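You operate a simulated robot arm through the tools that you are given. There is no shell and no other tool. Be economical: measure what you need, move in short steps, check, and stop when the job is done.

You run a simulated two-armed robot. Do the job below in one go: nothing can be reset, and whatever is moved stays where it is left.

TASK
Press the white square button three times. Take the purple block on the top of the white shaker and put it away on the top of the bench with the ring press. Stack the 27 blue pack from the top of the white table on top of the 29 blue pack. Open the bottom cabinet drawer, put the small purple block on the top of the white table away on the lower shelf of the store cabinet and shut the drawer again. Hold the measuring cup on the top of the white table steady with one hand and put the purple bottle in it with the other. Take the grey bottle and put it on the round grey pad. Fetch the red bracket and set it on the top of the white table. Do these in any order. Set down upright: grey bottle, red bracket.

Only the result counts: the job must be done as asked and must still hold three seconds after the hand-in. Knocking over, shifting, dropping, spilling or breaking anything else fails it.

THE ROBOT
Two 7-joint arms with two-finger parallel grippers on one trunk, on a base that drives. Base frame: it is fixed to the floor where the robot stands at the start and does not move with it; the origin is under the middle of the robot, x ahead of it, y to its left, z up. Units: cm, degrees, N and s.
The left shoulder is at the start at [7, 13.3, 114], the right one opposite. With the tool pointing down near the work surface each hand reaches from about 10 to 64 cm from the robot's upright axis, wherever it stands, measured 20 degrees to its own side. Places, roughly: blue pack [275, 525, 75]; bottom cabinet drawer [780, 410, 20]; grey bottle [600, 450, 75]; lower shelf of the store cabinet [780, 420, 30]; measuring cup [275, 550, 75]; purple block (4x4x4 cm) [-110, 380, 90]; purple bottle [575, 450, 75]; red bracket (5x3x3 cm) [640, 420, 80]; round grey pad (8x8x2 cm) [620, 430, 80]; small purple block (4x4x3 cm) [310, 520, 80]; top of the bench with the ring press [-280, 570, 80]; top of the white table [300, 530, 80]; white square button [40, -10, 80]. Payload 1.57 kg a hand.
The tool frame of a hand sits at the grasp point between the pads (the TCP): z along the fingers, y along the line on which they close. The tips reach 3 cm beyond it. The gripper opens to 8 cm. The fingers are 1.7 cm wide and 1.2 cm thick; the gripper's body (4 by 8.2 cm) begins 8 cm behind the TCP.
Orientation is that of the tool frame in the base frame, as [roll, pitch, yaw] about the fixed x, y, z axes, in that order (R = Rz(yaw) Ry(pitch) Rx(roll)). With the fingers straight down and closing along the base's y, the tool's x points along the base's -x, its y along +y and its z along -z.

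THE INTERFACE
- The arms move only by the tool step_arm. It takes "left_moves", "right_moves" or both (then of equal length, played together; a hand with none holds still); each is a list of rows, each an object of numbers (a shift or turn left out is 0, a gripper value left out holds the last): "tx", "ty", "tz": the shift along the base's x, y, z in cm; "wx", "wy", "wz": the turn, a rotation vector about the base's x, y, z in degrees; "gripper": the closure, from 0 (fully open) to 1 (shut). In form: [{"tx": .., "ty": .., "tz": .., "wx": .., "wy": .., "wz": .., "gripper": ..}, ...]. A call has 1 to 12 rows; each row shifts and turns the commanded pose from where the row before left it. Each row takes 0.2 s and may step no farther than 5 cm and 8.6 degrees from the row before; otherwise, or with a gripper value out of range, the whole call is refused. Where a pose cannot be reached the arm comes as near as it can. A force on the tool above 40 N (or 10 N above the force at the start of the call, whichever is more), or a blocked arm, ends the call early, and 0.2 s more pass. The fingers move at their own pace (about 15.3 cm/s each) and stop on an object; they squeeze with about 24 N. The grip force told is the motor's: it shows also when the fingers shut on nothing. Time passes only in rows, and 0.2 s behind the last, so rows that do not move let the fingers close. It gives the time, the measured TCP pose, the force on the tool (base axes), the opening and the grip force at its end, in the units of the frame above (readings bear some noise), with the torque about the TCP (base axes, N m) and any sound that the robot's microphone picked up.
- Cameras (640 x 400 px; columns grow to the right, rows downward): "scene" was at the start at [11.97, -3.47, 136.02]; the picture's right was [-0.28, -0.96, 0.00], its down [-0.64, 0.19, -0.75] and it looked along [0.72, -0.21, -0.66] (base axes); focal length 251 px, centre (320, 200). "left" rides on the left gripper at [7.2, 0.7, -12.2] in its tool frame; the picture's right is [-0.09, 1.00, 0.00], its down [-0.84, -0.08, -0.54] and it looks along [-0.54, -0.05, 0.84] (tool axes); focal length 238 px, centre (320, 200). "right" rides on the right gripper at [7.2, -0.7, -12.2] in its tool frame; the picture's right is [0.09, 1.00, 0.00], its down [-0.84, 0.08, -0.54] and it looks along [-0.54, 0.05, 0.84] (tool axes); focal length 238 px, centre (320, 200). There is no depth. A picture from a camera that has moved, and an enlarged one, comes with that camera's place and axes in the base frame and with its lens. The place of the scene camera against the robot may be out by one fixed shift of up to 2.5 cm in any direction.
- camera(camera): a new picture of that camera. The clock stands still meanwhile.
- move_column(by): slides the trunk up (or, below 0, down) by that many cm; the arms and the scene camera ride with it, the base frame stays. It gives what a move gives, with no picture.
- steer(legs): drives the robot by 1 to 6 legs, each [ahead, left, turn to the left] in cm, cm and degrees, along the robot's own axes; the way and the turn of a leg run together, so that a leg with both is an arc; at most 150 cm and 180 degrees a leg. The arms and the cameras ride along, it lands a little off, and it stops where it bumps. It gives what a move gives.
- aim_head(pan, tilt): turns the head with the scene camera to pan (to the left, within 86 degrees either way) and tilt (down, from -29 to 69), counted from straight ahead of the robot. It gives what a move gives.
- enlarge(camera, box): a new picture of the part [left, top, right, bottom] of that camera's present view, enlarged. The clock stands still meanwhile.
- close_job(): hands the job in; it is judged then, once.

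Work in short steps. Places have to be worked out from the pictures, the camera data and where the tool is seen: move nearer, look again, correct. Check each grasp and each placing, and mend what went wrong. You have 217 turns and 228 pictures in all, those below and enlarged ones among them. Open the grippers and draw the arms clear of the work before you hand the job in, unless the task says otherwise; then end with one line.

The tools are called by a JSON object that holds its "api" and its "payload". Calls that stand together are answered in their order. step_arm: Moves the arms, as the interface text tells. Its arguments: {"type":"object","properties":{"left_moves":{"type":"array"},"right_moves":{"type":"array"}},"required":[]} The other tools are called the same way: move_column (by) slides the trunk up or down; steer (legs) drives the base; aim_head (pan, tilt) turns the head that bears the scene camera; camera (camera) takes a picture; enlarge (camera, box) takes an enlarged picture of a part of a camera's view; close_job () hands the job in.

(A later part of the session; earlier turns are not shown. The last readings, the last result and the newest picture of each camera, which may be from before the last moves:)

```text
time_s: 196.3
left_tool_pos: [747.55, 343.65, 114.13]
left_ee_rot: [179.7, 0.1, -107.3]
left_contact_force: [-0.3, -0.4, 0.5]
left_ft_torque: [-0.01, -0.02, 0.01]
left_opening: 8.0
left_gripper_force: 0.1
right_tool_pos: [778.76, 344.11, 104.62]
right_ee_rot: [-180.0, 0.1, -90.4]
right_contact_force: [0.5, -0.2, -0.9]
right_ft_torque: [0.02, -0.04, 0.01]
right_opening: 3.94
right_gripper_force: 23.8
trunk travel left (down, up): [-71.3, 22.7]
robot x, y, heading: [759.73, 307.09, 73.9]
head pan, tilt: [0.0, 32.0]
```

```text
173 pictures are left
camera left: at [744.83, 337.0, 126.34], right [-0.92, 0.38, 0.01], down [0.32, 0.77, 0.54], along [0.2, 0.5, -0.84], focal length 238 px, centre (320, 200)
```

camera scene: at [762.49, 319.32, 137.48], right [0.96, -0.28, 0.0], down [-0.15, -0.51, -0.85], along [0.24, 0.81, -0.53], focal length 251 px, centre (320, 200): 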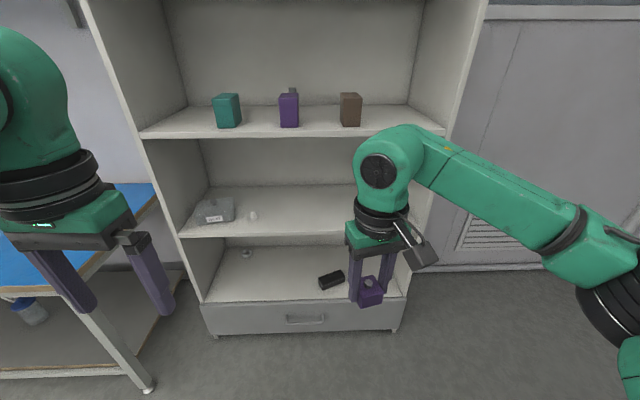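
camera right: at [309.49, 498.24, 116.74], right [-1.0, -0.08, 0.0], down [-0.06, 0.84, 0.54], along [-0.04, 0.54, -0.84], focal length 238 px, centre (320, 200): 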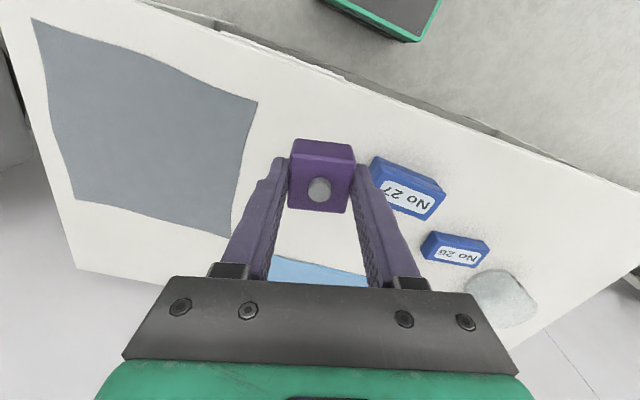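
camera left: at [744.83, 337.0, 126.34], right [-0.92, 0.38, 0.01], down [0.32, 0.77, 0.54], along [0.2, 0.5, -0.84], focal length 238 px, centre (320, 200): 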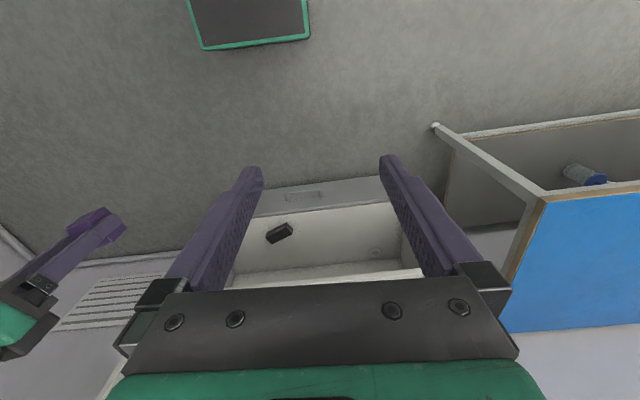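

Only 40 per call: I lower in two moves.

{"api": "move_column", "payload": {"by": -40}}

{"api": "move_column", "payload": {"by": -20}}

{"api": "camera", "payload": {"camera": "scene"}}

{"api": "camera", "payload": {"camera": "left"}}

```text
time_s: 200.1
left_tool_pos: [747.59, 343.67, 74.16]
left_ee_rot: [179.6, 0.0, -107.3]
left_contact_force: [-0.3, 0.6, 0.1]
left_ft_torque: [-0.01, 0.0, -0.03]
left_opening: 8.02
left_gripper_force: 0.0
right_tool_pos: [778.73, 344.08, 64.61]
right_ee_rot: [180.0, 0.0, -90.3]
right_contact_force: [0.0, 0.5, -0.8]
right_ft_torque: [0.06, -0.02, -0.01]
right_opening: 3.93
right_gripper_force: 24.1
trunk travel left (down, up): [-31.3, 62.7]
robot x, y, heading: [759.7, 307.03, 73.6]
head pan, tilt: [0.0, 32.0]
```

```text
time_s: 202.3
left_tool_pos: [747.54, 343.6, 54.08]
left_ee_rot: [179.7, 0.1, -107.3]
left_contact_force: [0.2, 1.3, 0.2]
left_ft_torque: [0.01, 0.02, -0.01]
left_opening: 7.99
left_gripper_force: 0.2
right_tool_pos: [778.67, 344.0, 44.59]
right_ee_rot: [180.0, 0.1, -90.3]
right_contact_force: [-0.1, -0.4, -1.2]
right_ft_torque: [-0.01, -0.03, 0.03]
right_opening: 3.92
right_gripper_force: 24.2
trunk travel left (down, up): [-11.3, 82.7]
robot x, y, heading: [759.81, 306.96, 73.8]
head pan, tilt: [0.0, 32.0]
```

```text
172 pictures are left
camera scene: at [762.49, 319.31, 77.49], right [0.96, -0.28, 0.0], down [-0.15, -0.51, -0.85], along [0.24, 0.81, -0.53], focal length 251 px, centre (320, 200)
```

scene: 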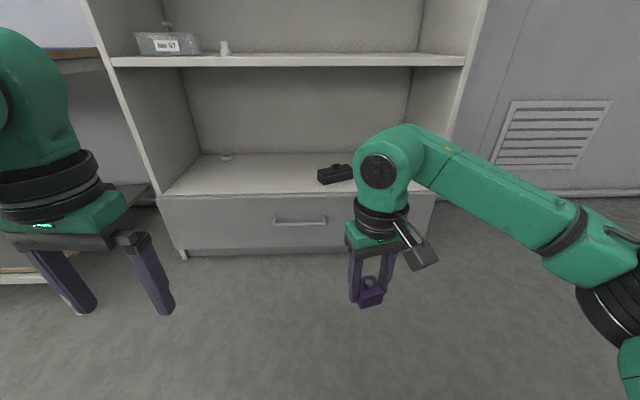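

```text
171 pictures are left
camera left: at [744.83, 336.98, 66.35], right [-0.92, 0.38, 0.01], down [0.32, 0.77, 0.54], along [0.2, 0.5, -0.84], focal length 238 px, centre (320, 200)
```

left: 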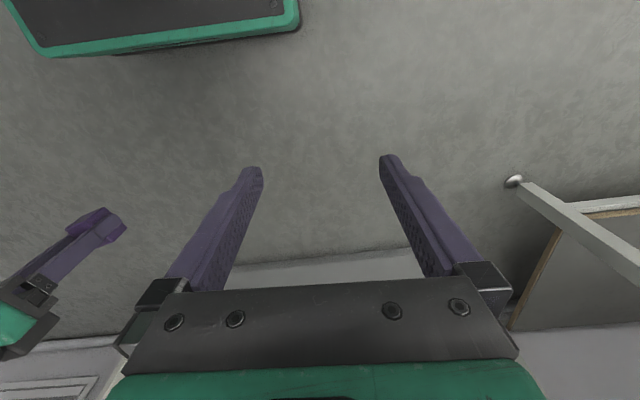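

The drawer's bar handle is at about (776, 391, 23). I enlarge it.

{"api": "enlarge", "payload": {"camera": "scene", "box": [230, 180, 370, 265]}}

```text
4.57 times, centred on (300, 222) of scene
camera zoom: at [762.49, 319.31, 77.49], right [0.96, -0.28, 0.0], down [-0.15, -0.51, -0.85], along [0.24, 0.81, -0.53], focal length 1149 px, centre (411, 97)
```

zoom: 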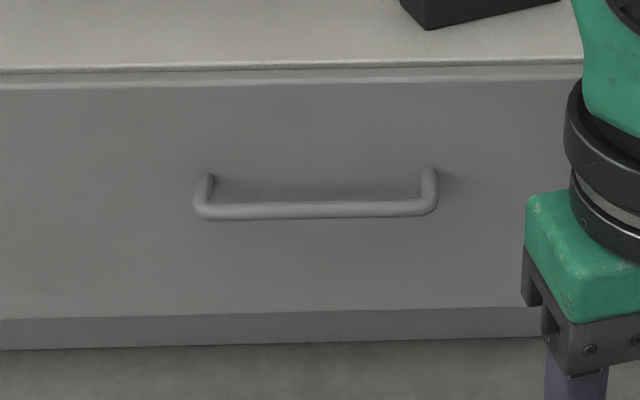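

It is a U-bar handle sticking out ~4 cm, which a down-pointing finger can hook. I drive in to about 50 cm from the drawer front.

{"api": "steer", "payload": {"legs": [[39, -5, 0]]}}

{"api": "aim_head", "payload": {"pan": 10, "tilt": 45}}

{"api": "camera", "payload": {"camera": "scene"}}

{"api": "camera", "payload": {"camera": "left"}}

{"api": "camera", "payload": {"camera": "right"}}

```text
time_s: 204.8
left_tool_pos: [763.62, 379.95, 54.11]
left_ee_rot: [179.7, 0.2, -107.5]
left_contact_force: [-0.4, 0.9, -0.4]
left_ft_torque: [-0.01, 0.02, -0.03]
left_opening: 8.02
left_gripper_force: 0.0
right_tool_pos: [794.93, 380.36, 44.63]
right_ee_rot: [-179.9, 0.0, -90.6]
right_contact_force: [-0.1, 0.0, -0.4]
right_ft_torque: [-0.01, 0.01, 0.01]
right_opening: 3.94
right_gripper_force: 23.5
trunk travel left (down, up): [-11.3, 82.7]
robot x, y, heading: [775.62, 342.96, 73.4]
head pan, tilt: [0.0, 32.0]
```

```text
time_s: 205.5
left_tool_pos: [763.69, 379.99, 54.2]
left_ee_rot: [179.7, 0.1, -107.4]
left_contact_force: [-0.3, 0.6, 0.7]
left_ft_torque: [0.0, -0.01, -0.01]
left_opening: 8.01
left_gripper_force: 0.1
right_tool_pos: [794.98, 380.29, 44.59]
right_ee_rot: [180.0, 0.0, -90.5]
right_contact_force: [-0.1, -0.3, -0.9]
right_ft_torque: [0.02, -0.02, -0.02]
right_opening: 3.9
right_gripper_force: 23.9
trunk travel left (down, up): [-11.3, 82.7]
robot x, y, heading: [775.92, 343.33, 73.3]
head pan, tilt: [10.0, 45.0]
```

```text
169 pictures are left
camera scene: at [776.92, 355.09, 75.55], right [0.99, -0.12, 0.0], down [-0.08, -0.7, -0.71], along [0.08, 0.7, -0.71], focal length 251 px, centre (320, 200)
```

scene: 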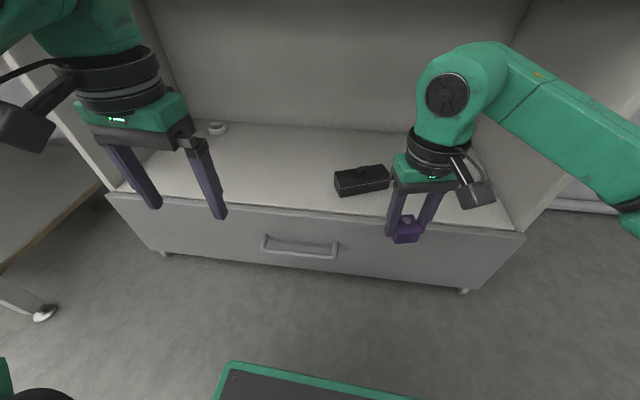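

```text
168 pictures are left
camera left: at [760.95, 373.35, 66.34], right [-0.92, 0.39, 0.01], down [0.33, 0.77, 0.54], along [0.21, 0.5, -0.84], focal length 238 px, centre (320, 200)
```

left: 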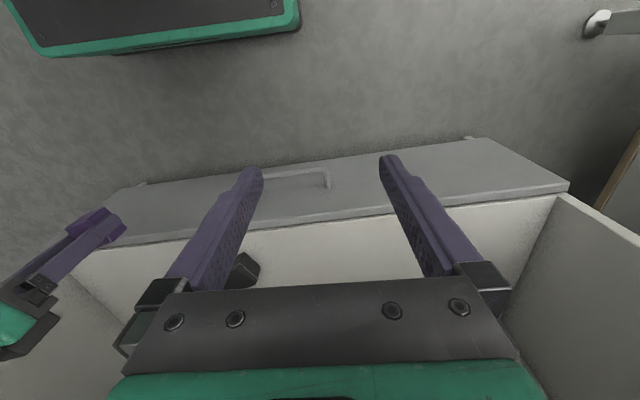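

```text
167 pictures are left
camera right: at [795.38, 373.19, 56.74], right [-1.0, -0.08, 0.0], down [-0.07, 0.84, 0.54], along [-0.04, 0.54, -0.84], focal length 238 px, centre (320, 200)
```

right: 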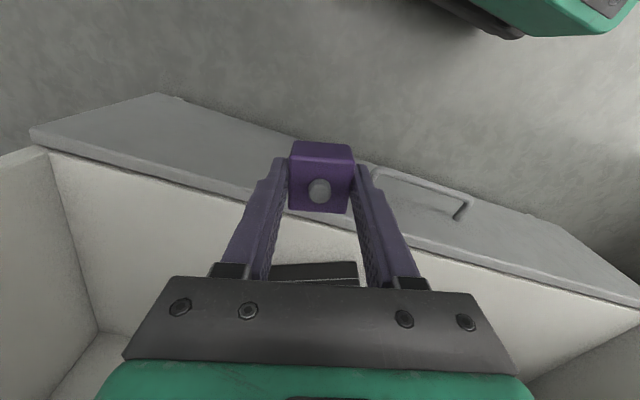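

The base platform reaches ~20 cm ahead of the axis, so there's room. The bar centre is about (776.2, 390, 22.8). I turn the left hand -86° so one finger can go behind the bar, half close it and come above the bar.

{"api": "step_arm", "payload": {"left_moves": [{"wz": -8.6, "gripper": 0.55}, {"wz": -8.6}, {"wz": -8.6}, {"wz": -8.6, "tz": -2}, {"tx": 2, "ty": 1, "wz": -8.6, "tz": -2}, {"tx": 2, "ty": 1.5, "wz": -8.6, "tz": -2}, {"tx": 2, "ty": 1.5, "wz": -8.6, "tz": -2}, {"tx": 2, "ty": 1.5, "wz": -8.6, "tz": -2}, {"tx": 2, "ty": 1.5, "wz": -8.6, "tz": -2}, {"tx": 2, "ty": 1.5, "wz": -8.6, "tz": -2}, {"tx": 0.5, "ty": 0.5}, {}]}}

{"api": "camera", "payload": {"camera": "left"}}

{"api": "camera", "payload": {"camera": "scene"}}

```text
time_s: 208.1
left_tool_pos: [776.23, 388.95, 40.06]
left_ee_rot: [179.7, 0.1, 166.4]
left_contact_force: [-0.2, -0.8, 0.3]
left_ft_torque: [0.03, -0.02, 0.01]
left_opening: 3.58
left_gripper_force: 0.1
right_tool_pos: [794.73, 380.34, 44.6]
right_ee_rot: [-180.0, 0.1, -90.6]
right_contact_force: [0.2, 0.0, -0.9]
right_ft_torque: [0.0, 0.01, 0.03]
right_opening: 3.91
right_gripper_force: 23.8
trunk travel left (down, up): [-11.3, 82.7]
robot x, y, heading: [775.59, 343.26, 73.5]
head pan, tilt: [10.0, 45.0]
```

```text
166 pictures are left
camera left: at [769.36, 391.32, 52.32], right [0.32, 0.95, 0.0], down [0.79, -0.27, 0.54], along [0.52, -0.17, -0.84], focal length 238 px, centre (320, 200)
```

left: 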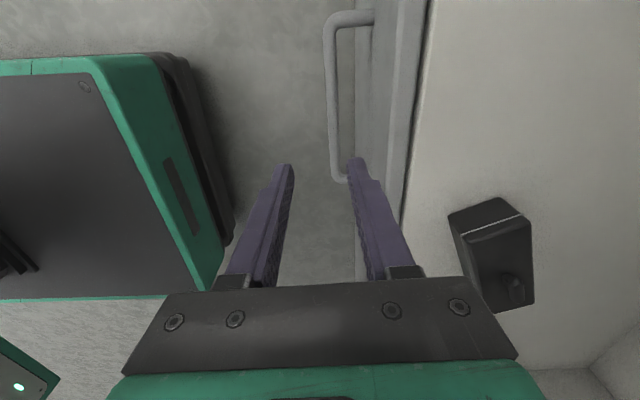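

```text
165 pictures are left
camera scene: at [776.92, 355.09, 75.54], right [0.99, -0.12, 0.0], down [-0.08, -0.7, -0.71], along [0.08, 0.7, -0.71], focal length 251 px, centre (320, 200)
```

scene: 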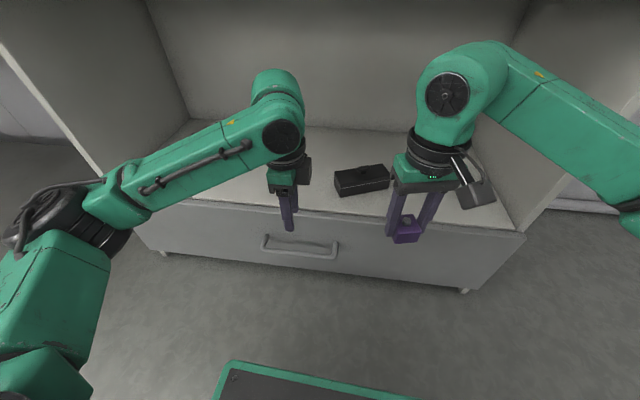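

The left camera shows the bar clearly: line from (771,392) to (784.5,388.8), gap to the panel ≈4 cm. I shift 1.9 forward, tilt 10° back and go down with the fingers astride the bar.

{"api": "step_arm", "payload": {"left_moves": [{"ty": 1.9, "wx": 4.8, "wy": -1.4}, {"wx": 4.8, "wy": -1.4, "tz": -2}, {"tz": -4}, {"tz": -3}, {}]}}

{"api": "camera", "payload": {"camera": "left"}}

```text
time_s: 209.3
left_tool_pos: [776.26, 390.88, 31.16]
left_ee_rot: [169.7, 0.5, 166.3]
left_contact_force: [0.4, -0.2, 0.3]
left_ft_torque: [0.02, 0.01, 0.02]
left_opening: 3.62
left_gripper_force: 0.0
right_tool_pos: [794.87, 380.28, 44.6]
right_ee_rot: [180.0, 0.0, -90.7]
right_contact_force: [-0.1, 0.3, -1.6]
right_ft_torque: [0.0, 0.03, -0.01]
right_opening: 3.91
right_gripper_force: 24.0
trunk travel left (down, up): [-11.3, 82.7]
robot x, y, heading: [775.24, 343.19, 73.4]
head pan, tilt: [10.0, 45.0]
```

```text
164 pictures are left
camera left: at [768.72, 391.18, 43.27], right [0.32, 0.93, 0.18], down [0.77, -0.36, 0.53], along [0.56, -0.03, -0.83], focal length 238 px, centre (320, 200)
```

left: 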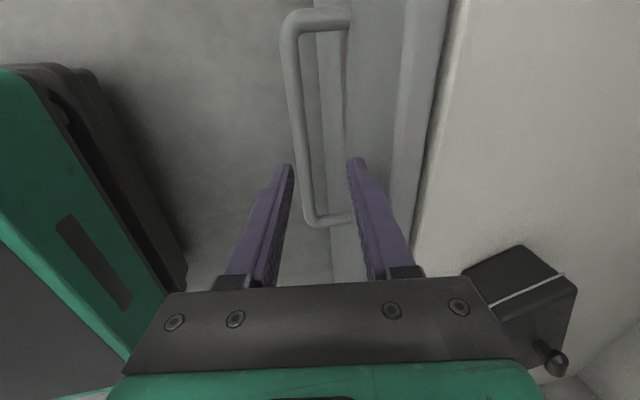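

Consistent. I descend to TCP z≈24.3.

{"api": "step_arm", "payload": {"left_moves": [{"tz": -2}, {"tz": -2}, {"tz": -1.5}, {"tz": -1.3}, {}]}}

{"api": "camera", "payload": {"camera": "left"}}

```text
time_s: 210.5
left_tool_pos: [776.09, 390.84, 24.26]
left_ee_rot: [169.7, 0.6, 166.4]
left_contact_force: [0.0, 0.4, 0.1]
left_ft_torque: [0.0, 0.01, 0.04]
left_opening: 3.59
left_gripper_force: 0.2
right_tool_pos: [794.82, 380.24, 44.65]
right_ee_rot: [-179.9, 0.0, -90.6]
right_contact_force: [0.3, -0.1, -0.5]
right_ft_torque: [0.01, -0.03, -0.05]
right_opening: 3.94
right_gripper_force: 24.1
trunk travel left (down, up): [-11.3, 82.7]
robot x, y, heading: [775.43, 343.03, 73.0]
head pan, tilt: [10.0, 45.0]
```

```text
163 pictures are left
camera left: at [768.71, 391.08, 36.27], right [0.32, 0.93, 0.18], down [0.77, -0.36, 0.53], along [0.56, -0.03, -0.83], focal length 238 px, centre (320, 200)
```

left: 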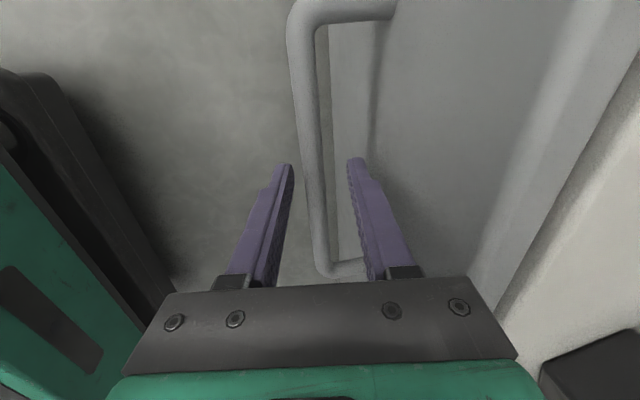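

The bar is between the fingers. I close on it.

{"api": "step_arm", "payload": {"left_moves": [{"tz": -0.5}, {"gripper": 1}, {}, {}, {}]}}

{"api": "camera", "payload": {"camera": "left"}}

```text
time_s: 211.7
left_tool_pos: [776.11, 390.63, 23.69]
left_ee_rot: [170.0, 0.5, 166.3]
left_contact_force: [-7.8, -23.3, -0.2]
left_ft_torque: [-0.19, 0.42, -0.19]
left_opening: 1.38
left_gripper_force: 30.2
right_tool_pos: [794.78, 380.13, 44.6]
right_ee_rot: [-180.0, 0.0, -90.5]
right_contact_force: [0.3, 0.6, -0.5]
right_ft_torque: [0.0, 0.04, -0.01]
right_opening: 3.94
right_gripper_force: 23.8
trunk travel left (down, up): [-11.3, 82.7]
robot x, y, heading: [775.35, 343.6, 73.4]
head pan, tilt: [10.0, 45.0]
```

```text
162 pictures are left
camera left: at [768.7, 390.97, 35.76], right [0.32, 0.93, 0.17], down [0.77, -0.36, 0.53], along [0.55, -0.03, -0.83], focal length 238 px, centre (320, 200)
```

left: 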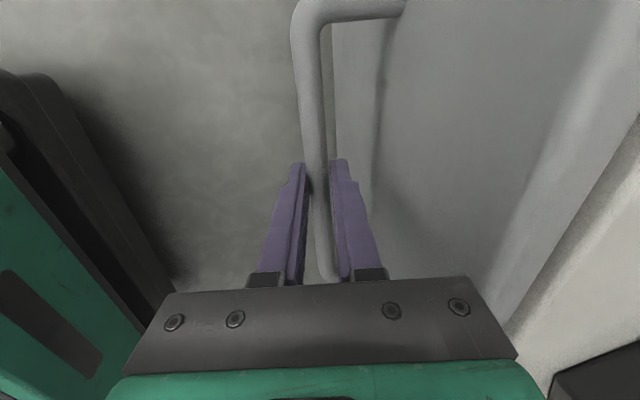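

Gripped (1.38 cm). I pull back along the drawer's axis in small steps.

{"api": "step_arm", "payload": {"left_moves": [{"tx": -0.2, "ty": -0.8}, {"tx": -0.37, "ty": -1.45}, {"tx": -0.37, "ty": -1.45}, {"tx": -0.37, "ty": -1.45}, {}]}}

{"api": "camera", "payload": {"camera": "scene"}}

```text
time_s: 212.9
left_tool_pos: [774.87, 385.57, 23.72]
left_ee_rot: [169.9, 0.8, 166.4]
left_contact_force: [13.2, -2.4, -18.2]
left_ft_torque: [-0.11, -0.22, -0.24]
left_opening: 1.42
left_gripper_force: 30.3
right_tool_pos: [794.86, 380.37, 44.51]
right_ee_rot: [-180.0, -0.1, -90.6]
right_contact_force: [0.7, 0.3, -1.2]
right_ft_torque: [0.0, -0.02, -0.01]
right_opening: 3.9
right_gripper_force: 24.0
trunk travel left (down, up): [-11.3, 82.7]
robot x, y, heading: [775.81, 342.81, 73.4]
head pan, tilt: [10.0, 45.0]
```

```text
161 pictures are left
camera scene: at [776.95, 355.21, 75.51], right [0.99, -0.12, 0.0], down [-0.08, -0.7, -0.71], along [0.08, 0.7, -0.71], focal length 251 px, centre (320, 200)
```

scene: 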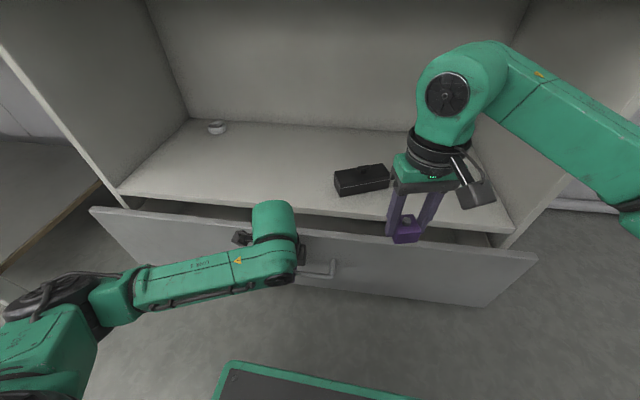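

The drawer slides open. I pull on another ~11 cm with a slightly corrected direction.

{"api": "step_arm", "payload": {"left_moves": [{"tx": 0.1, "ty": -1.4, "tz": -0.2}, {"tx": -0.28, "ty": -1.45}, {"tx": -0.3, "ty": -1.45}, {"tx": -0.3, "ty": -1.45}, {}]}}

{"api": "step_arm", "payload": {"left_moves": [{"tx": -0.3, "ty": -1.45}, {"tx": -0.33, "ty": -1.45}, {"tx": -0.33, "ty": -1.45}, {}]}}

{"api": "camera", "payload": {"camera": "scene"}}

```text
time_s: 214.1
left_tool_pos: [773.94, 380.02, 23.71]
left_ee_rot: [169.8, 0.1, 166.5]
left_contact_force: [-28.4, 10.3, 2.6]
left_ft_torque: [0.12, 0.45, -0.25]
left_opening: 1.4
left_gripper_force: 30.5
right_tool_pos: [794.8, 380.28, 44.73]
right_ee_rot: [-179.9, 0.0, -90.5]
right_contact_force: [0.0, -0.5, -0.7]
right_ft_torque: [-0.02, 0.02, 0.02]
right_opening: 3.93
right_gripper_force: 24.2
trunk travel left (down, up): [-11.3, 82.7]
robot x, y, heading: [775.51, 343.32, 73.4]
head pan, tilt: [10.0, 45.0]
```

```text
time_s: 215.1
left_tool_pos: [773.29, 375.88, 23.55]
left_ee_rot: [169.3, 0.6, 166.4]
left_contact_force: [-5.7, 3.7, 30.7]
left_ft_torque: [0.14, 0.04, -0.3]
left_opening: 1.42
left_gripper_force: 30.4
left hand out of reach, approached as far as the arm can: row 3
right_tool_pos: [794.84, 380.1, 44.7]
right_ee_rot: [-180.0, 0.1, -90.7]
right_contact_force: [-0.5, -0.2, -0.2]
right_ft_torque: [0.02, -0.01, 0.01]
right_opening: 3.92
right_gripper_force: 23.6
trunk travel left (down, up): [-11.3, 82.7]
robot x, y, heading: [775.49, 343.45, 73.2]
head pan, tilt: [10.0, 45.0]
```

```text
160 pictures are left
camera scene: at [776.94, 354.9, 75.62], right [0.99, -0.12, 0.0], down [-0.08, -0.7, -0.71], along [0.08, 0.7, -0.71], focal length 251 px, centre (320, 200)
```

scene: 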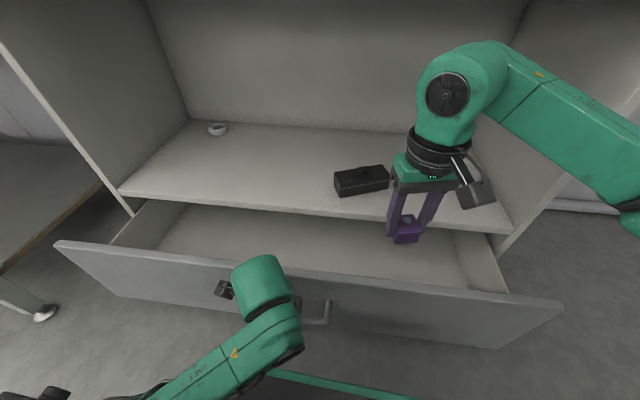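

Open about 15 cm, arm near its inner limit. I open it 9 cm more by driving the base back with the grip held.

{"api": "steer", "payload": {"legs": [[-9, 0, 0]]}}

{"api": "camera", "payload": {"camera": "scene"}}

```text
time_s: 216.2
left_tool_pos: [770.79, 367.02, 23.27]
left_ee_rot: [169.8, 0.7, 166.2]
left_contact_force: [26.2, -8.4, 10.4]
left_ft_torque: [-0.03, -0.27, -0.15]
left_opening: 1.4
left_gripper_force: 30.5
right_tool_pos: [792.3, 371.44, 44.56]
right_ee_rot: [179.9, -0.1, -90.6]
right_contact_force: [-0.5, 0.0, -1.8]
right_ft_torque: [0.01, -0.01, 0.0]
right_opening: 3.92
right_gripper_force: 24.3
trunk travel left (down, up): [-11.3, 82.7]
robot x, y, heading: [773.17, 334.39, 73.1]
head pan, tilt: [10.0, 45.0]
```

```text
159 pictures are left
camera scene: at [774.42, 346.27, 75.54], right [0.99, -0.12, 0.0], down [-0.08, -0.7, -0.71], along [0.08, 0.7, -0.71], focal length 251 px, centre (320, 200)
```

scene: 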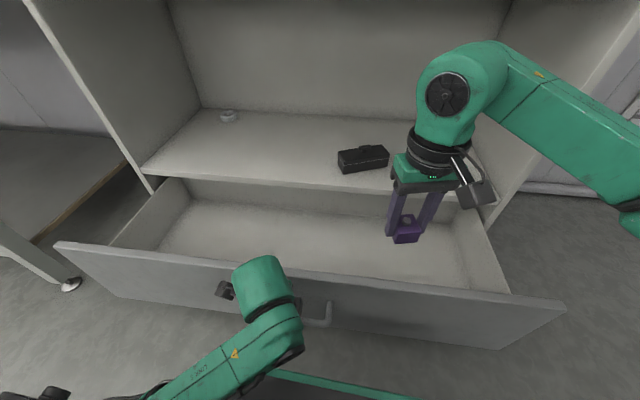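

The drawer is open ~24 cm. I release the bar and take the left hand up and aside.

{"api": "step_arm", "payload": {"left_moves": [{"gripper": 0.5}, {}, {"tz": 3}, {"tz": 4}, {"tz": 4}, {"tz": 4.5}, {"tz": 4.5, "wx": -5, "wy": 1.4}, {"tx": -4, "tz": 2, "wx": -4.8, "wy": 1.4}, {"tx": -4, "ty": 2}, {"tx": -4, "ty": 1}, {}]}}

{"api": "steer", "payload": {"legs": [[8, 0, 0]]}}

{"api": "aim_head", "payload": {"pan": -15, "tilt": 42}}

{"api": "camera", "payload": {"camera": "scene"}}

{"api": "camera", "payload": {"camera": "right"}}

```text
time_s: 218.6
left_tool_pos: [762.82, 373.54, 35.06]
left_ee_rot: [-179.9, 0.4, 166.2]
left_contact_force: [-0.7, -0.4, 0.1]
left_ft_torque: [0.01, 0.02, 0.02]
left_opening: 3.99
left_gripper_force: 0.1
left hand out of reach, approached as far as the arm can: row 3, 4, 5, 6, 8
right_tool_pos: [792.54, 371.59, 44.63]
right_ee_rot: [-180.0, 0.0, -90.7]
right_contact_force: [-0.5, -0.3, -1.6]
right_ft_torque: [0.01, -0.02, 0.01]
right_opening: 3.93
right_gripper_force: 24.1
trunk travel left (down, up): [-11.3, 82.7]
robot x, y, heading: [773.11, 334.51, 73.2]
head pan, tilt: [10.0, 45.0]
```

```text
time_s: 219.7
left_tool_pos: [765.05, 381.13, 35.05]
left_ee_rot: [-179.9, 0.4, 166.3]
left_contact_force: [-0.1, 1.3, 0.4]
left_ft_torque: [-0.01, 0.0, -0.01]
left_opening: 4.01
left_gripper_force: 0.1
right_tool_pos: [794.58, 379.22, 44.59]
right_ee_rot: [-180.0, 0.0, -90.6]
right_contact_force: [0.4, 0.4, -0.8]
right_ft_torque: [-0.01, 0.03, 0.03]
right_opening: 3.92
right_gripper_force: 24.2
trunk travel left (down, up): [-11.3, 82.7]
robot x, y, heading: [775.74, 342.33, 73.3]
head pan, tilt: [10.0, 45.0]
```

```text
time_s: 220.6
left_tool_pos: [764.98, 381.25, 35.02]
left_ee_rot: [-179.9, 0.4, 166.3]
left_contact_force: [0.0, -0.5, -0.2]
left_ft_torque: [-0.01, 0.03, 0.02]
left_opening: 3.99
left_gripper_force: 0.0
right_tool_pos: [794.63, 379.26, 44.67]
right_ee_rot: [-180.0, 0.0, -90.6]
right_contact_force: [0.7, -0.1, -1.3]
right_ft_torque: [0.01, 0.0, 0.0]
right_opening: 3.92
right_gripper_force: 24.6
trunk travel left (down, up): [-11.3, 82.7]
robot x, y, heading: [775.39, 341.97, 73.2]
head pan, tilt: [-15.0, 42.0]
```

```text
158 pictures are left
camera scene: at [780.09, 353.08, 75.97], right [0.85, -0.52, 0.0], down [-0.35, -0.57, -0.74], along [0.39, 0.63, -0.67], focal length 251 px, centre (320, 200)
```

scene: 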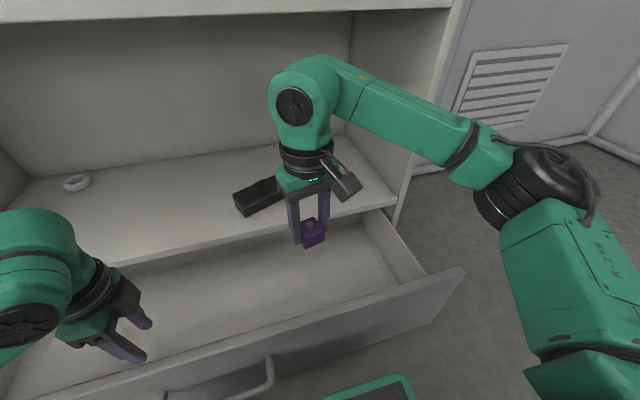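

```text
157 pictures are left
camera right: at [795.14, 372.12, 56.74], right [-1.0, -0.08, 0.0], down [-0.07, 0.84, 0.54], along [-0.04, 0.54, -0.84], focal length 238 px, centre (320, 200)
```

right: 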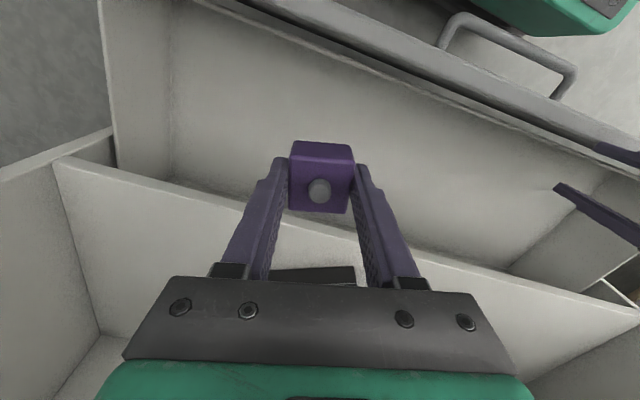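

No bump. I choose a spot on the lower shelf right of the black box, about (808, 396), and bring the block in low, from the right side.

{"api": "step_arm", "payload": {"right_moves": [{"tx": 4.4, "tz": -1.5}, {"tx": 4.4, "tz": -2}, {"tx": 4.4, "tz": -2}, {"ty": 4}, {"ty": 4}, {"ty": 4}, {}]}}

{"api": "camera", "payload": {"camera": "right"}}

{"api": "camera", "payload": {"camera": "scene"}}

```text
time_s: 222.2
left_tool_pos: [765.06, 381.18, 35.03]
left_ee_rot: [-179.9, 0.4, 166.3]
left_contact_force: [0.0, -0.8, 0.2]
left_ft_torque: [0.04, 0.02, 0.03]
left_opening: 3.99
left_gripper_force: 0.1
right_tool_pos: [807.83, 388.25, 38.95]
right_ee_rot: [-180.0, 0.0, -90.7]
right_contact_force: [-0.5, -0.6, -2.3]
right_ft_torque: [0.0, 0.01, -0.01]
right_opening: 3.92
right_gripper_force: 24.2
right hand out of reach, approached as far as the arm can: row 6
trunk travel left (down, up): [-11.3, 82.7]
robot x, y, heading: [775.15, 342.26, 73.3]
head pan, tilt: [-15.0, 42.0]
```

```text
156 pictures are left
camera right: at [808.31, 381.12, 51.12], right [-1.0, -0.08, 0.0], down [-0.07, 0.84, 0.54], along [-0.04, 0.54, -0.84], focal length 238 px, centre (320, 200)
```

right: 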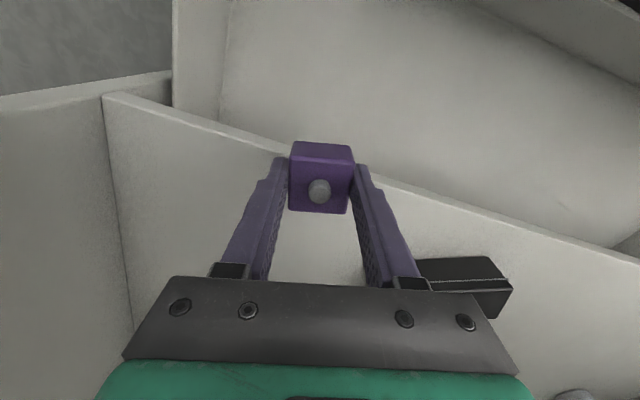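

```text
155 pictures are left
camera scene: at [780.1, 353.08, 75.97], right [0.85, -0.53, 0.0], down [-0.35, -0.57, -0.74], along [0.39, 0.63, -0.67], focal length 251 px, centre (320, 200)
```

scene: 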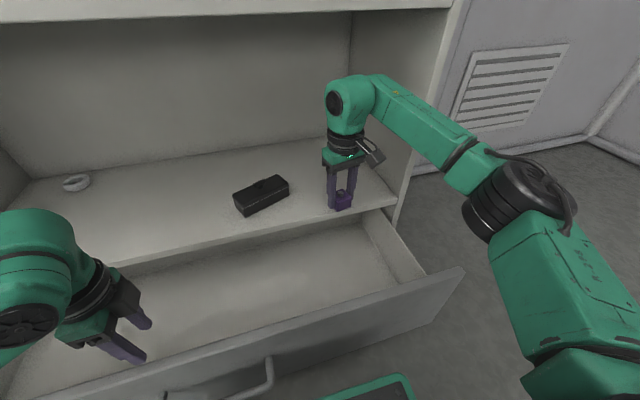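

The arm hits its reach limit at this height. I back off a little, raise the trunk 10 so the shoulder sits higher, and lower the arm by as much.

{"api": "step_arm", "payload": {"right_moves": [{"ty": -4}, {"ty": -4}, {"tz": -3}, {}]}}

{"api": "move_column", "payload": {"by": 12}}

{"api": "step_arm", "payload": {"right_moves": [{"tz": -3}, {"tz": -3}, {"tz": -3}, {"tz": -1}, {"ty": 4}, {"ty": 4}, {"ty": 3}, {}]}}

{"api": "camera", "payload": {"camera": "right"}}

```text
time_s: 223.2
left_tool_pos: [764.99, 381.24, 34.99]
left_ee_rot: [-179.9, 0.4, 166.3]
left_contact_force: [-0.2, -0.2, 0.6]
left_ft_torque: [0.0, -0.02, 0.0]
left_opening: 3.99
left_gripper_force: 0.1
right_tool_pos: [807.81, 380.12, 35.99]
right_ee_rot: [180.0, 0.0, -90.7]
right_contact_force: [-0.4, 0.3, -0.3]
right_ft_torque: [-0.02, 0.0, -0.02]
right_opening: 3.94
right_gripper_force: 24.4
trunk travel left (down, up): [-11.3, 82.7]
robot x, y, heading: [774.98, 342.67, 73.1]
head pan, tilt: [-15.0, 42.0]
```

```text
time_s: 224.7
left_tool_pos: [765.13, 381.16, 47.09]
left_ee_rot: [-179.9, 0.4, 166.3]
left_contact_force: [0.2, 0.3, -0.1]
left_ft_torque: [0.0, 0.0, -0.01]
left_opening: 3.98
left_gripper_force: 0.1
right_tool_pos: [807.83, 380.04, 48.1]
right_ee_rot: [-179.9, 0.0, -90.7]
right_contact_force: [0.1, 0.5, -1.5]
right_ft_torque: [0.0, -0.01, -0.01]
right_opening: 3.9
right_gripper_force: 24.0
trunk travel left (down, up): [-23.3, 70.7]
robot x, y, heading: [775.37, 342.35, 73.1]
head pan, tilt: [-15.0, 42.0]
```

```text
time_s: 226.5
left_tool_pos: [764.98, 381.18, 46.92]
left_ee_rot: [-180.0, 0.3, 166.3]
left_contact_force: [-0.2, 0.5, 1.0]
left_ft_torque: [0.02, 0.0, 0.02]
left_opening: 4.0
left_gripper_force: 0.0
right_tool_pos: [807.65, 388.14, 38.04]
right_ee_rot: [-180.0, -0.2, -90.6]
right_contact_force: [0.6, 0.3, -1.9]
right_ft_torque: [0.01, 0.0, -0.04]
right_opening: 3.9
right_gripper_force: 24.3
right hand out of reach, approached as far as the arm can: row 7
trunk travel left (down, up): [-23.3, 70.7]
robot x, y, heading: [775.51, 342.49, 73.0]
head pan, tilt: [-15.0, 42.0]
```

```text
154 pictures are left
camera right: at [808.25, 381.01, 50.21], right [-1.0, -0.08, 0.0], down [-0.07, 0.84, 0.54], along [-0.04, 0.54, -0.84], focal length 238 px, centre (320, 200)
```

right: 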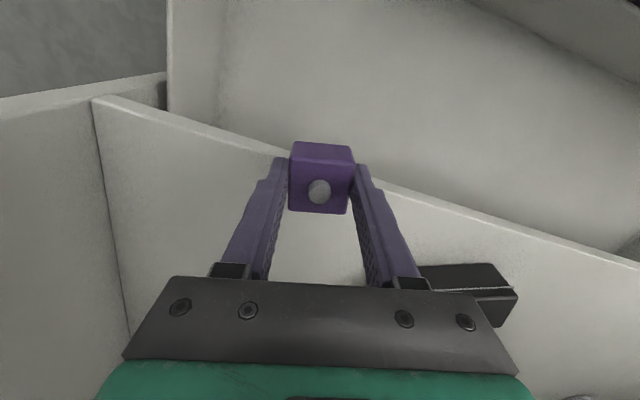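

Still limited, though nearer than the stated reach; the wrist yaw may be the cause. I turn the hand by -16° to neutral and try further.

{"api": "step_arm", "payload": {"right_moves": [{"wz": -8}, {"wz": -8}, {"ty": 2}, {"ty": 2}, {"ty": 2}, {}]}}

```text
time_s: 227.9
left_tool_pos: [765.04, 381.2, 46.95]
left_ee_rot: [-180.0, 0.4, 166.2]
left_contact_force: [-0.5, 0.4, 0.6]
left_ft_torque: [0.01, -0.01, 0.01]
left_opening: 3.98
left_gripper_force: 0.0
right_tool_pos: [807.77, 394.1, 38.08]
right_ee_rot: [-179.9, 0.0, -106.6]
right_contact_force: [-0.5, 0.0, -1.1]
right_ft_torque: [0.0, -0.02, -0.02]
right_opening: 3.91
right_gripper_force: 23.8
trunk travel left (down, up): [-23.3, 70.7]
robot x, y, heading: [775.35, 342.41, 73.3]
head pan, tilt: [-15.0, 42.0]
```

That did it: y 394.1 now. I go 2 cm further and look.

{"api": "step_arm", "payload": {"right_moves": [{"ty": 2, "tx": 0.5}, {}]}}

{"api": "camera", "payload": {"camera": "right"}}

{"api": "camera", "payload": {"camera": "scene"}}

```text
time_s: 228.5
left_tool_pos: [765.14, 381.14, 47.01]
left_ee_rot: [-179.8, 0.4, 166.3]
left_contact_force: [0.3, -0.4, 0.2]
left_ft_torque: [0.0, 0.01, 0.0]
left_opening: 3.99
left_gripper_force: 0.0
right_tool_pos: [807.81, 394.55, 38.22]
right_ee_rot: [-179.9, 0.3, -106.7]
right_contact_force: [0.8, -0.2, -1.3]
right_ft_torque: [0.01, -0.01, 0.0]
right_opening: 3.92
right_gripper_force: 23.9
right hand out of reach, approached as far as the arm can: row 1
trunk travel left (down, up): [-23.3, 70.7]
robot x, y, heading: [775.65, 342.14, 73.6]
head pan, tilt: [-15.0, 42.0]
```

```text
153 pictures are left
camera right: at [806.31, 387.61, 50.26], right [-0.98, 0.2, 0.0], down [0.17, 0.82, 0.54], along [0.11, 0.53, -0.84], focal length 238 px, centre (320, 200)
```

right: 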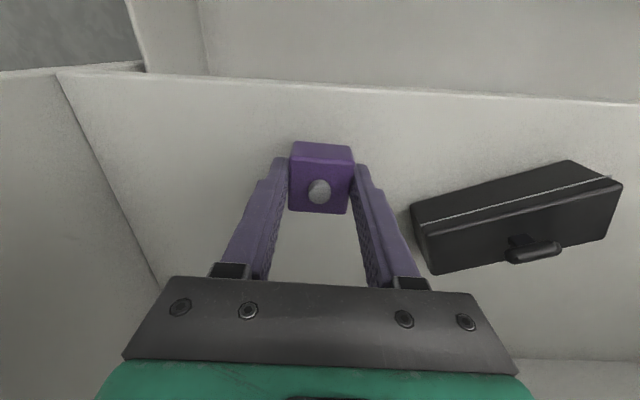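

```text
152 pictures are left
camera scene: at [780.09, 353.08, 87.97], right [0.85, -0.53, 0.0], down [-0.35, -0.57, -0.74], along [0.39, 0.63, -0.67], focal length 251 px, centre (320, 200)
```

scene: 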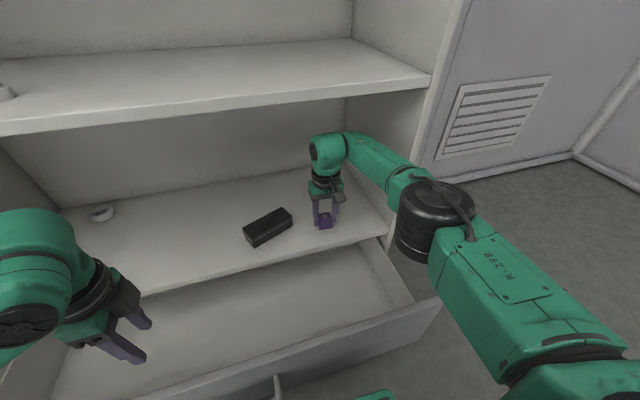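

The block is over the shelf, about 4.5 cm inside the edge, clear of the black box. I lower to contact.

{"api": "step_arm", "payload": {"right_moves": [{"tz": -1, "ty": 0.3}, {"tz": -0.6}, {"tz": -0.4}, {"tz": -0.4}, {}]}}

```text
time_s: 229.7
left_tool_pos: [765.1, 381.07, 47.09]
left_ee_rot: [-179.9, 0.4, 166.3]
left_contact_force: [-0.6, 0.8, -0.4]
left_ft_torque: [0.01, 0.03, 0.0]
left_opening: 3.97
left_gripper_force: 0.1
right_tool_pos: [807.36, 394.22, 35.8]
right_ee_rot: [-180.0, 0.0, -106.7]
right_contact_force: [0.2, 0.3, -1.0]
right_ft_torque: [0.0, 0.03, -0.01]
right_opening: 3.91
right_gripper_force: 23.8
right hand out of reach, approached as far as the arm can: row 1
trunk travel left (down, up): [-23.3, 70.7]
robot x, y, heading: [775.48, 342.2, 73.6]
head pan, tilt: [-15.0, 42.0]
```

No contact yet at 35.8; I go on.

{"api": "step_arm", "payload": {"right_moves": [{"tz": -0.4}, {"tz": -0.4}, {"tz": -0.3}, {"tz": -0.3}, {}]}}

```text
time_s: 230.9
left_tool_pos: [765.01, 381.24, 47.08]
left_ee_rot: [180.0, 0.6, 166.4]
left_contact_force: [-0.7, 0.1, 1.0]
left_ft_torque: [0.04, 0.02, 0.0]
left_opening: 4.0
left_gripper_force: 0.2
right_tool_pos: [807.44, 394.12, 35.06]
right_ee_rot: [179.9, 0.5, -106.7]
right_contact_force: [5.2, 5.9, 25.8]
right_ft_torque: [0.11, 0.04, -0.15]
right_opening: 3.94
right_gripper_force: 23.3
right hand out of reach, approached as far as the arm can: row 1
trunk travel left (down, up): [-23.3, 70.7]
robot x, y, heading: [775.4, 342.18, 73.2]
head pan, tilt: [-15.0, 42.0]
```

Contact. I relieve, open and draw up and out.

{"api": "step_arm", "payload": {"right_moves": [{"tz": 0.4}, {"gripper": 0.2}, {}, {"tz": 3}, {"tz": 3}, {"tz": 2}, {"ty": -4}, {"ty": -4}, {"ty": -4}, {"ty": -3, "tx": -2}, {}]}}

{"api": "camera", "payload": {"camera": "scene"}}

{"api": "camera", "payload": {"camera": "right"}}

```text
time_s: 233.3
left_tool_pos: [765.15, 381.13, 46.97]
left_ee_rot: [-179.9, 0.5, 166.2]
left_contact_force: [-0.1, 0.0, -0.2]
left_ft_torque: [0.01, 0.02, -0.02]
left_opening: 4.01
left_gripper_force: 0.0
right_tool_pos: [805.3, 379.37, 42.79]
right_ee_rot: [-180.0, -0.1, -106.7]
right_contact_force: [0.4, -0.2, -0.3]
right_ft_torque: [0.0, -0.01, 0.0]
right_opening: 6.38
right_gripper_force: 0.0
trunk travel left (down, up): [-23.3, 70.7]
robot x, y, heading: [775.42, 342.22, 73.5]
head pan, tilt: [-15.0, 42.0]
```

```text
151 pictures are left
camera scene: at [780.09, 353.07, 87.98], right [0.85, -0.53, 0.0], down [-0.35, -0.57, -0.74], along [0.39, 0.63, -0.67], focal length 251 px, centre (320, 200)
```

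scene: 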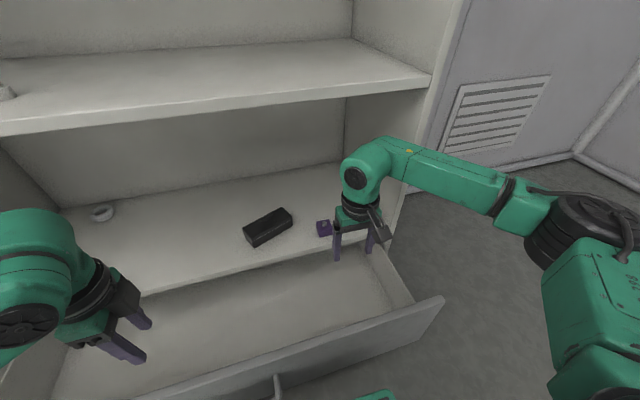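

```text
150 pictures are left
camera right: at [803.87, 372.36, 54.98], right [-0.98, 0.2, 0.0], down [0.17, 0.82, 0.54], along [0.11, 0.53, -0.84], focal length 238 px, centre (320, 200)
```

right: 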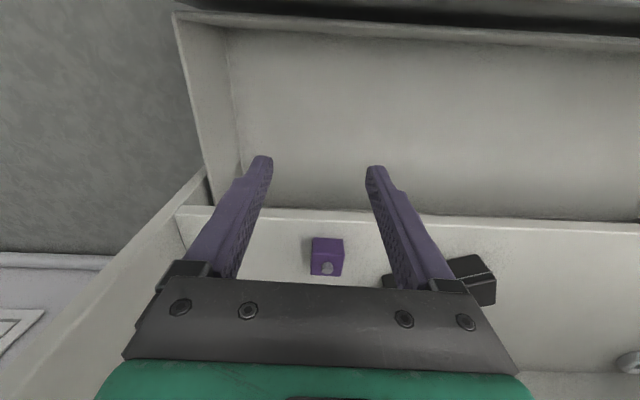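

The block stands on the shelf. Now I raise both hands clear of the drawer, back off 14 cm and lower the trunk again to push the drawer shut.

{"api": "step_arm", "payload": {"right_moves": [{"tz": 4, "ty": -2}, {"tz": 4, "ty": -2}, {"tz": 4}, {}], "left_moves": [{"tz": 4, "gripper": 1}, {"tz": 4}, {"tz": 4}, {}]}}

{"api": "steer", "payload": {"legs": [[-15, 0, 0]]}}

{"api": "move_column", "payload": {"by": -12}}

{"api": "aim_head", "payload": {"pan": 10, "tilt": 48}}

{"api": "camera", "payload": {"camera": "scene"}}

{"api": "camera", "payload": {"camera": "left"}}

```text
time_s: 234.3
left_tool_pos: [765.01, 381.27, 59.05]
left_ee_rot: [-179.8, 0.4, 166.3]
left_contact_force: [-1.3, -0.5, 0.1]
left_ft_torque: [-0.01, 0.02, -0.01]
left_opening: 0.0
left_gripper_force: 20.5
right_tool_pos: [805.45, 375.31, 54.96]
right_ee_rot: [180.0, 0.1, -106.7]
right_contact_force: [0.5, -0.3, 0.2]
right_ft_torque: [-0.01, -0.02, 0.02]
right_opening: 6.39
right_gripper_force: 0.1
trunk travel left (down, up): [-23.3, 70.7]
robot x, y, heading: [775.19, 342.27, 73.3]
head pan, tilt: [-15.0, 42.0]
```

```text
time_s: 235.6
left_tool_pos: [760.65, 366.84, 59.03]
left_ee_rot: [-179.8, 0.5, 166.4]
left_contact_force: [-0.4, 0.7, 1.1]
left_ft_torque: [-0.02, 0.04, 0.0]
left_opening: 0.0
left_gripper_force: 21.8
right_tool_pos: [801.03, 361.19, 54.88]
right_ee_rot: [180.0, 0.0, -106.5]
right_contact_force: [-0.2, -0.3, 0.0]
right_ft_torque: [0.01, -0.01, -0.02]
right_opening: 6.38
right_gripper_force: 0.0
trunk travel left (down, up): [-23.3, 70.7]
robot x, y, heading: [770.9, 327.87, 73.6]
head pan, tilt: [-15.0, 42.0]
```

```text
time_s: 237.1
left_tool_pos: [760.68, 366.96, 47.11]
left_ee_rot: [-179.9, 0.4, 166.5]
left_contact_force: [0.4, -0.5, 0.1]
left_ft_torque: [-0.01, -0.01, 0.01]
left_opening: 0.0
left_gripper_force: 21.5
right_tool_pos: [801.05, 361.13, 42.95]
right_ee_rot: [180.0, 0.0, -106.4]
right_contact_force: [-0.8, 0.0, -0.8]
right_ft_torque: [-0.01, -0.01, 0.02]
right_opening: 6.43
right_gripper_force: 0.1
trunk travel left (down, up): [-11.3, 82.7]
robot x, y, heading: [771.31, 327.89, 73.3]
head pan, tilt: [-15.0, 42.0]
```

```text
time_s: 238.0
left_tool_pos: [760.51, 366.99, 47.0]
left_ee_rot: [-179.8, 0.4, 166.5]
left_contact_force: [-0.2, 0.1, -0.4]
left_ft_torque: [-0.01, 0.0, -0.05]
left_opening: 0.01
left_gripper_force: 21.1
right_tool_pos: [801.0, 361.32, 42.91]
right_ee_rot: [179.9, 0.0, -106.4]
right_contact_force: [0.9, -0.6, 0.2]
right_ft_torque: [-0.01, -0.01, 0.01]
right_opening: 6.4
right_gripper_force: 0.1
trunk travel left (down, up): [-11.3, 82.7]
robot x, y, heading: [770.98, 328.06, 73.6]
head pan, tilt: [10.0, 48.0]
```

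```text
149 pictures are left
camera scene: at [772.33, 339.52, 75.13], right [0.99, -0.11, 0.0], down [-0.08, -0.74, -0.67], along [0.08, 0.66, -0.74], focal length 251 px, centre (320, 200)
```

scene: 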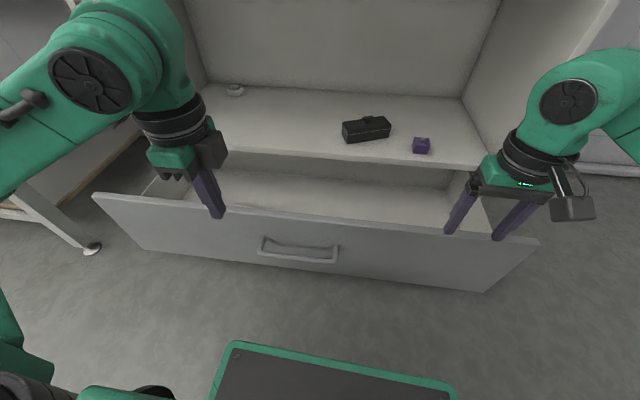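

```text
148 pictures are left
camera left: at [753.71, 369.35, 59.16], right [0.32, 0.95, 0.0], down [0.79, -0.27, 0.55], along [0.52, -0.18, -0.84], focal length 238 px, centre (320, 200)
```

left: 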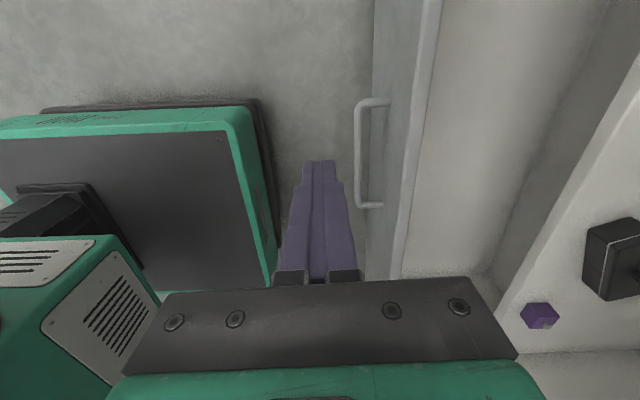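

The bar is now at about (769.3, 370.9). I bring the closed left fingers down just in front of it.

{"api": "step_arm", "payload": {"left_moves": [{"tx": 4, "ty": -0.5}, {"tx": 4, "ty": -0.5}, {"tz": -4.5}, {"tz": -4.5}, {"tz": -4.5}, {"tz": -4.5}, {"tz": -4.5}, {"tz": -0.8}, {}]}}

{"api": "camera", "payload": {"camera": "left"}}

```text
time_s: 240.0
left_tool_pos: [768.61, 365.88, 23.77]
left_ee_rot: [-180.0, 0.4, 166.5]
left_contact_force: [-0.3, 0.5, 0.7]
left_ft_torque: [0.0, 0.02, -0.02]
left_opening: 0.0
left_gripper_force: 21.1
right_tool_pos: [801.12, 361.15, 42.89]
right_ee_rot: [-179.9, 0.0, -106.4]
right_contact_force: [-0.3, -0.9, -0.5]
right_ft_torque: [-0.01, -0.01, 0.02]
right_opening: 6.4
right_gripper_force: 0.0
trunk travel left (down, up): [-11.3, 82.7]
robot x, y, heading: [771.13, 327.81, 73.4]
head pan, tilt: [10.0, 48.0]
```

```text
147 pictures are left
camera left: at [761.7, 368.36, 35.83], right [0.32, 0.95, 0.0], down [0.79, -0.27, 0.55], along [0.52, -0.18, -0.84], focal length 238 px, centre (320, 200)
```

left: 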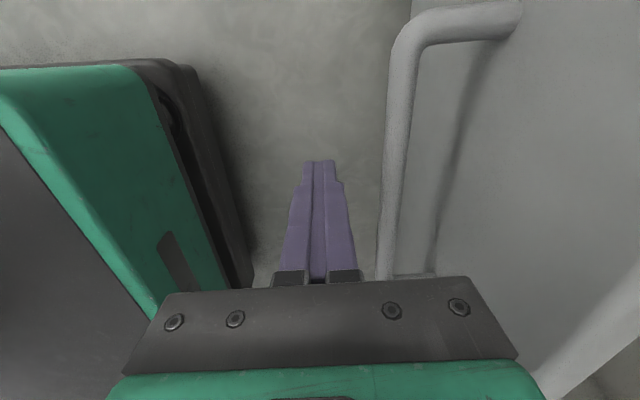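

Fingers are right before the bar. I push forward along the drawer axis.

{"api": "step_arm", "payload": {"left_moves": [{"tx": 0.52, "ty": 1.93}, {"tx": 0.52, "ty": 1.93}, {"tx": 0.52, "ty": 1.93}, {"tx": 0.52, "ty": 1.93}, {"tx": 0.52, "ty": 1.93}, {"tx": 0.52, "ty": 1.93}, {"tx": 0.52, "ty": 1.93}, {"tx": 0.52, "ty": 1.93}, {"tx": 0.52, "ty": 1.93}, {"tx": 0.52, "ty": 1.93}, {}]}}

{"api": "camera", "payload": {"camera": "scene"}}

```text
time_s: 242.4
left_tool_pos: [773.9, 385.23, 23.5]
left_ee_rot: [-179.9, 0.3, 166.4]
left_contact_force: [-0.1, -0.5, 0.0]
left_ft_torque: [0.01, -0.02, 0.02]
left_opening: 0.0
left_gripper_force: 21.9
right_tool_pos: [801.08, 361.26, 42.88]
right_ee_rot: [180.0, 0.0, -106.4]
right_contact_force: [0.1, 0.0, -0.2]
right_ft_torque: [-0.01, 0.03, 0.02]
right_opening: 6.4
right_gripper_force: 0.1
trunk travel left (down, up): [-11.3, 82.7]
robot x, y, heading: [770.88, 328.23, 73.5]
head pan, tilt: [10.0, 48.0]
```

```text
146 pictures are left
camera scene: at [772.33, 339.53, 75.12], right [0.99, -0.11, 0.0], down [-0.08, -0.74, -0.67], along [0.08, 0.66, -0.74], focal length 251 px, centre (320, 200)
```

scene: 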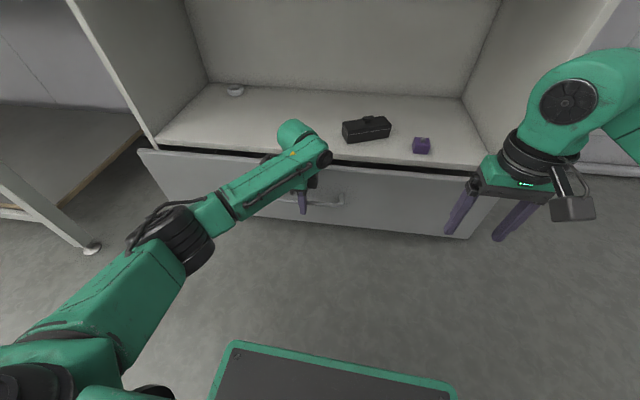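

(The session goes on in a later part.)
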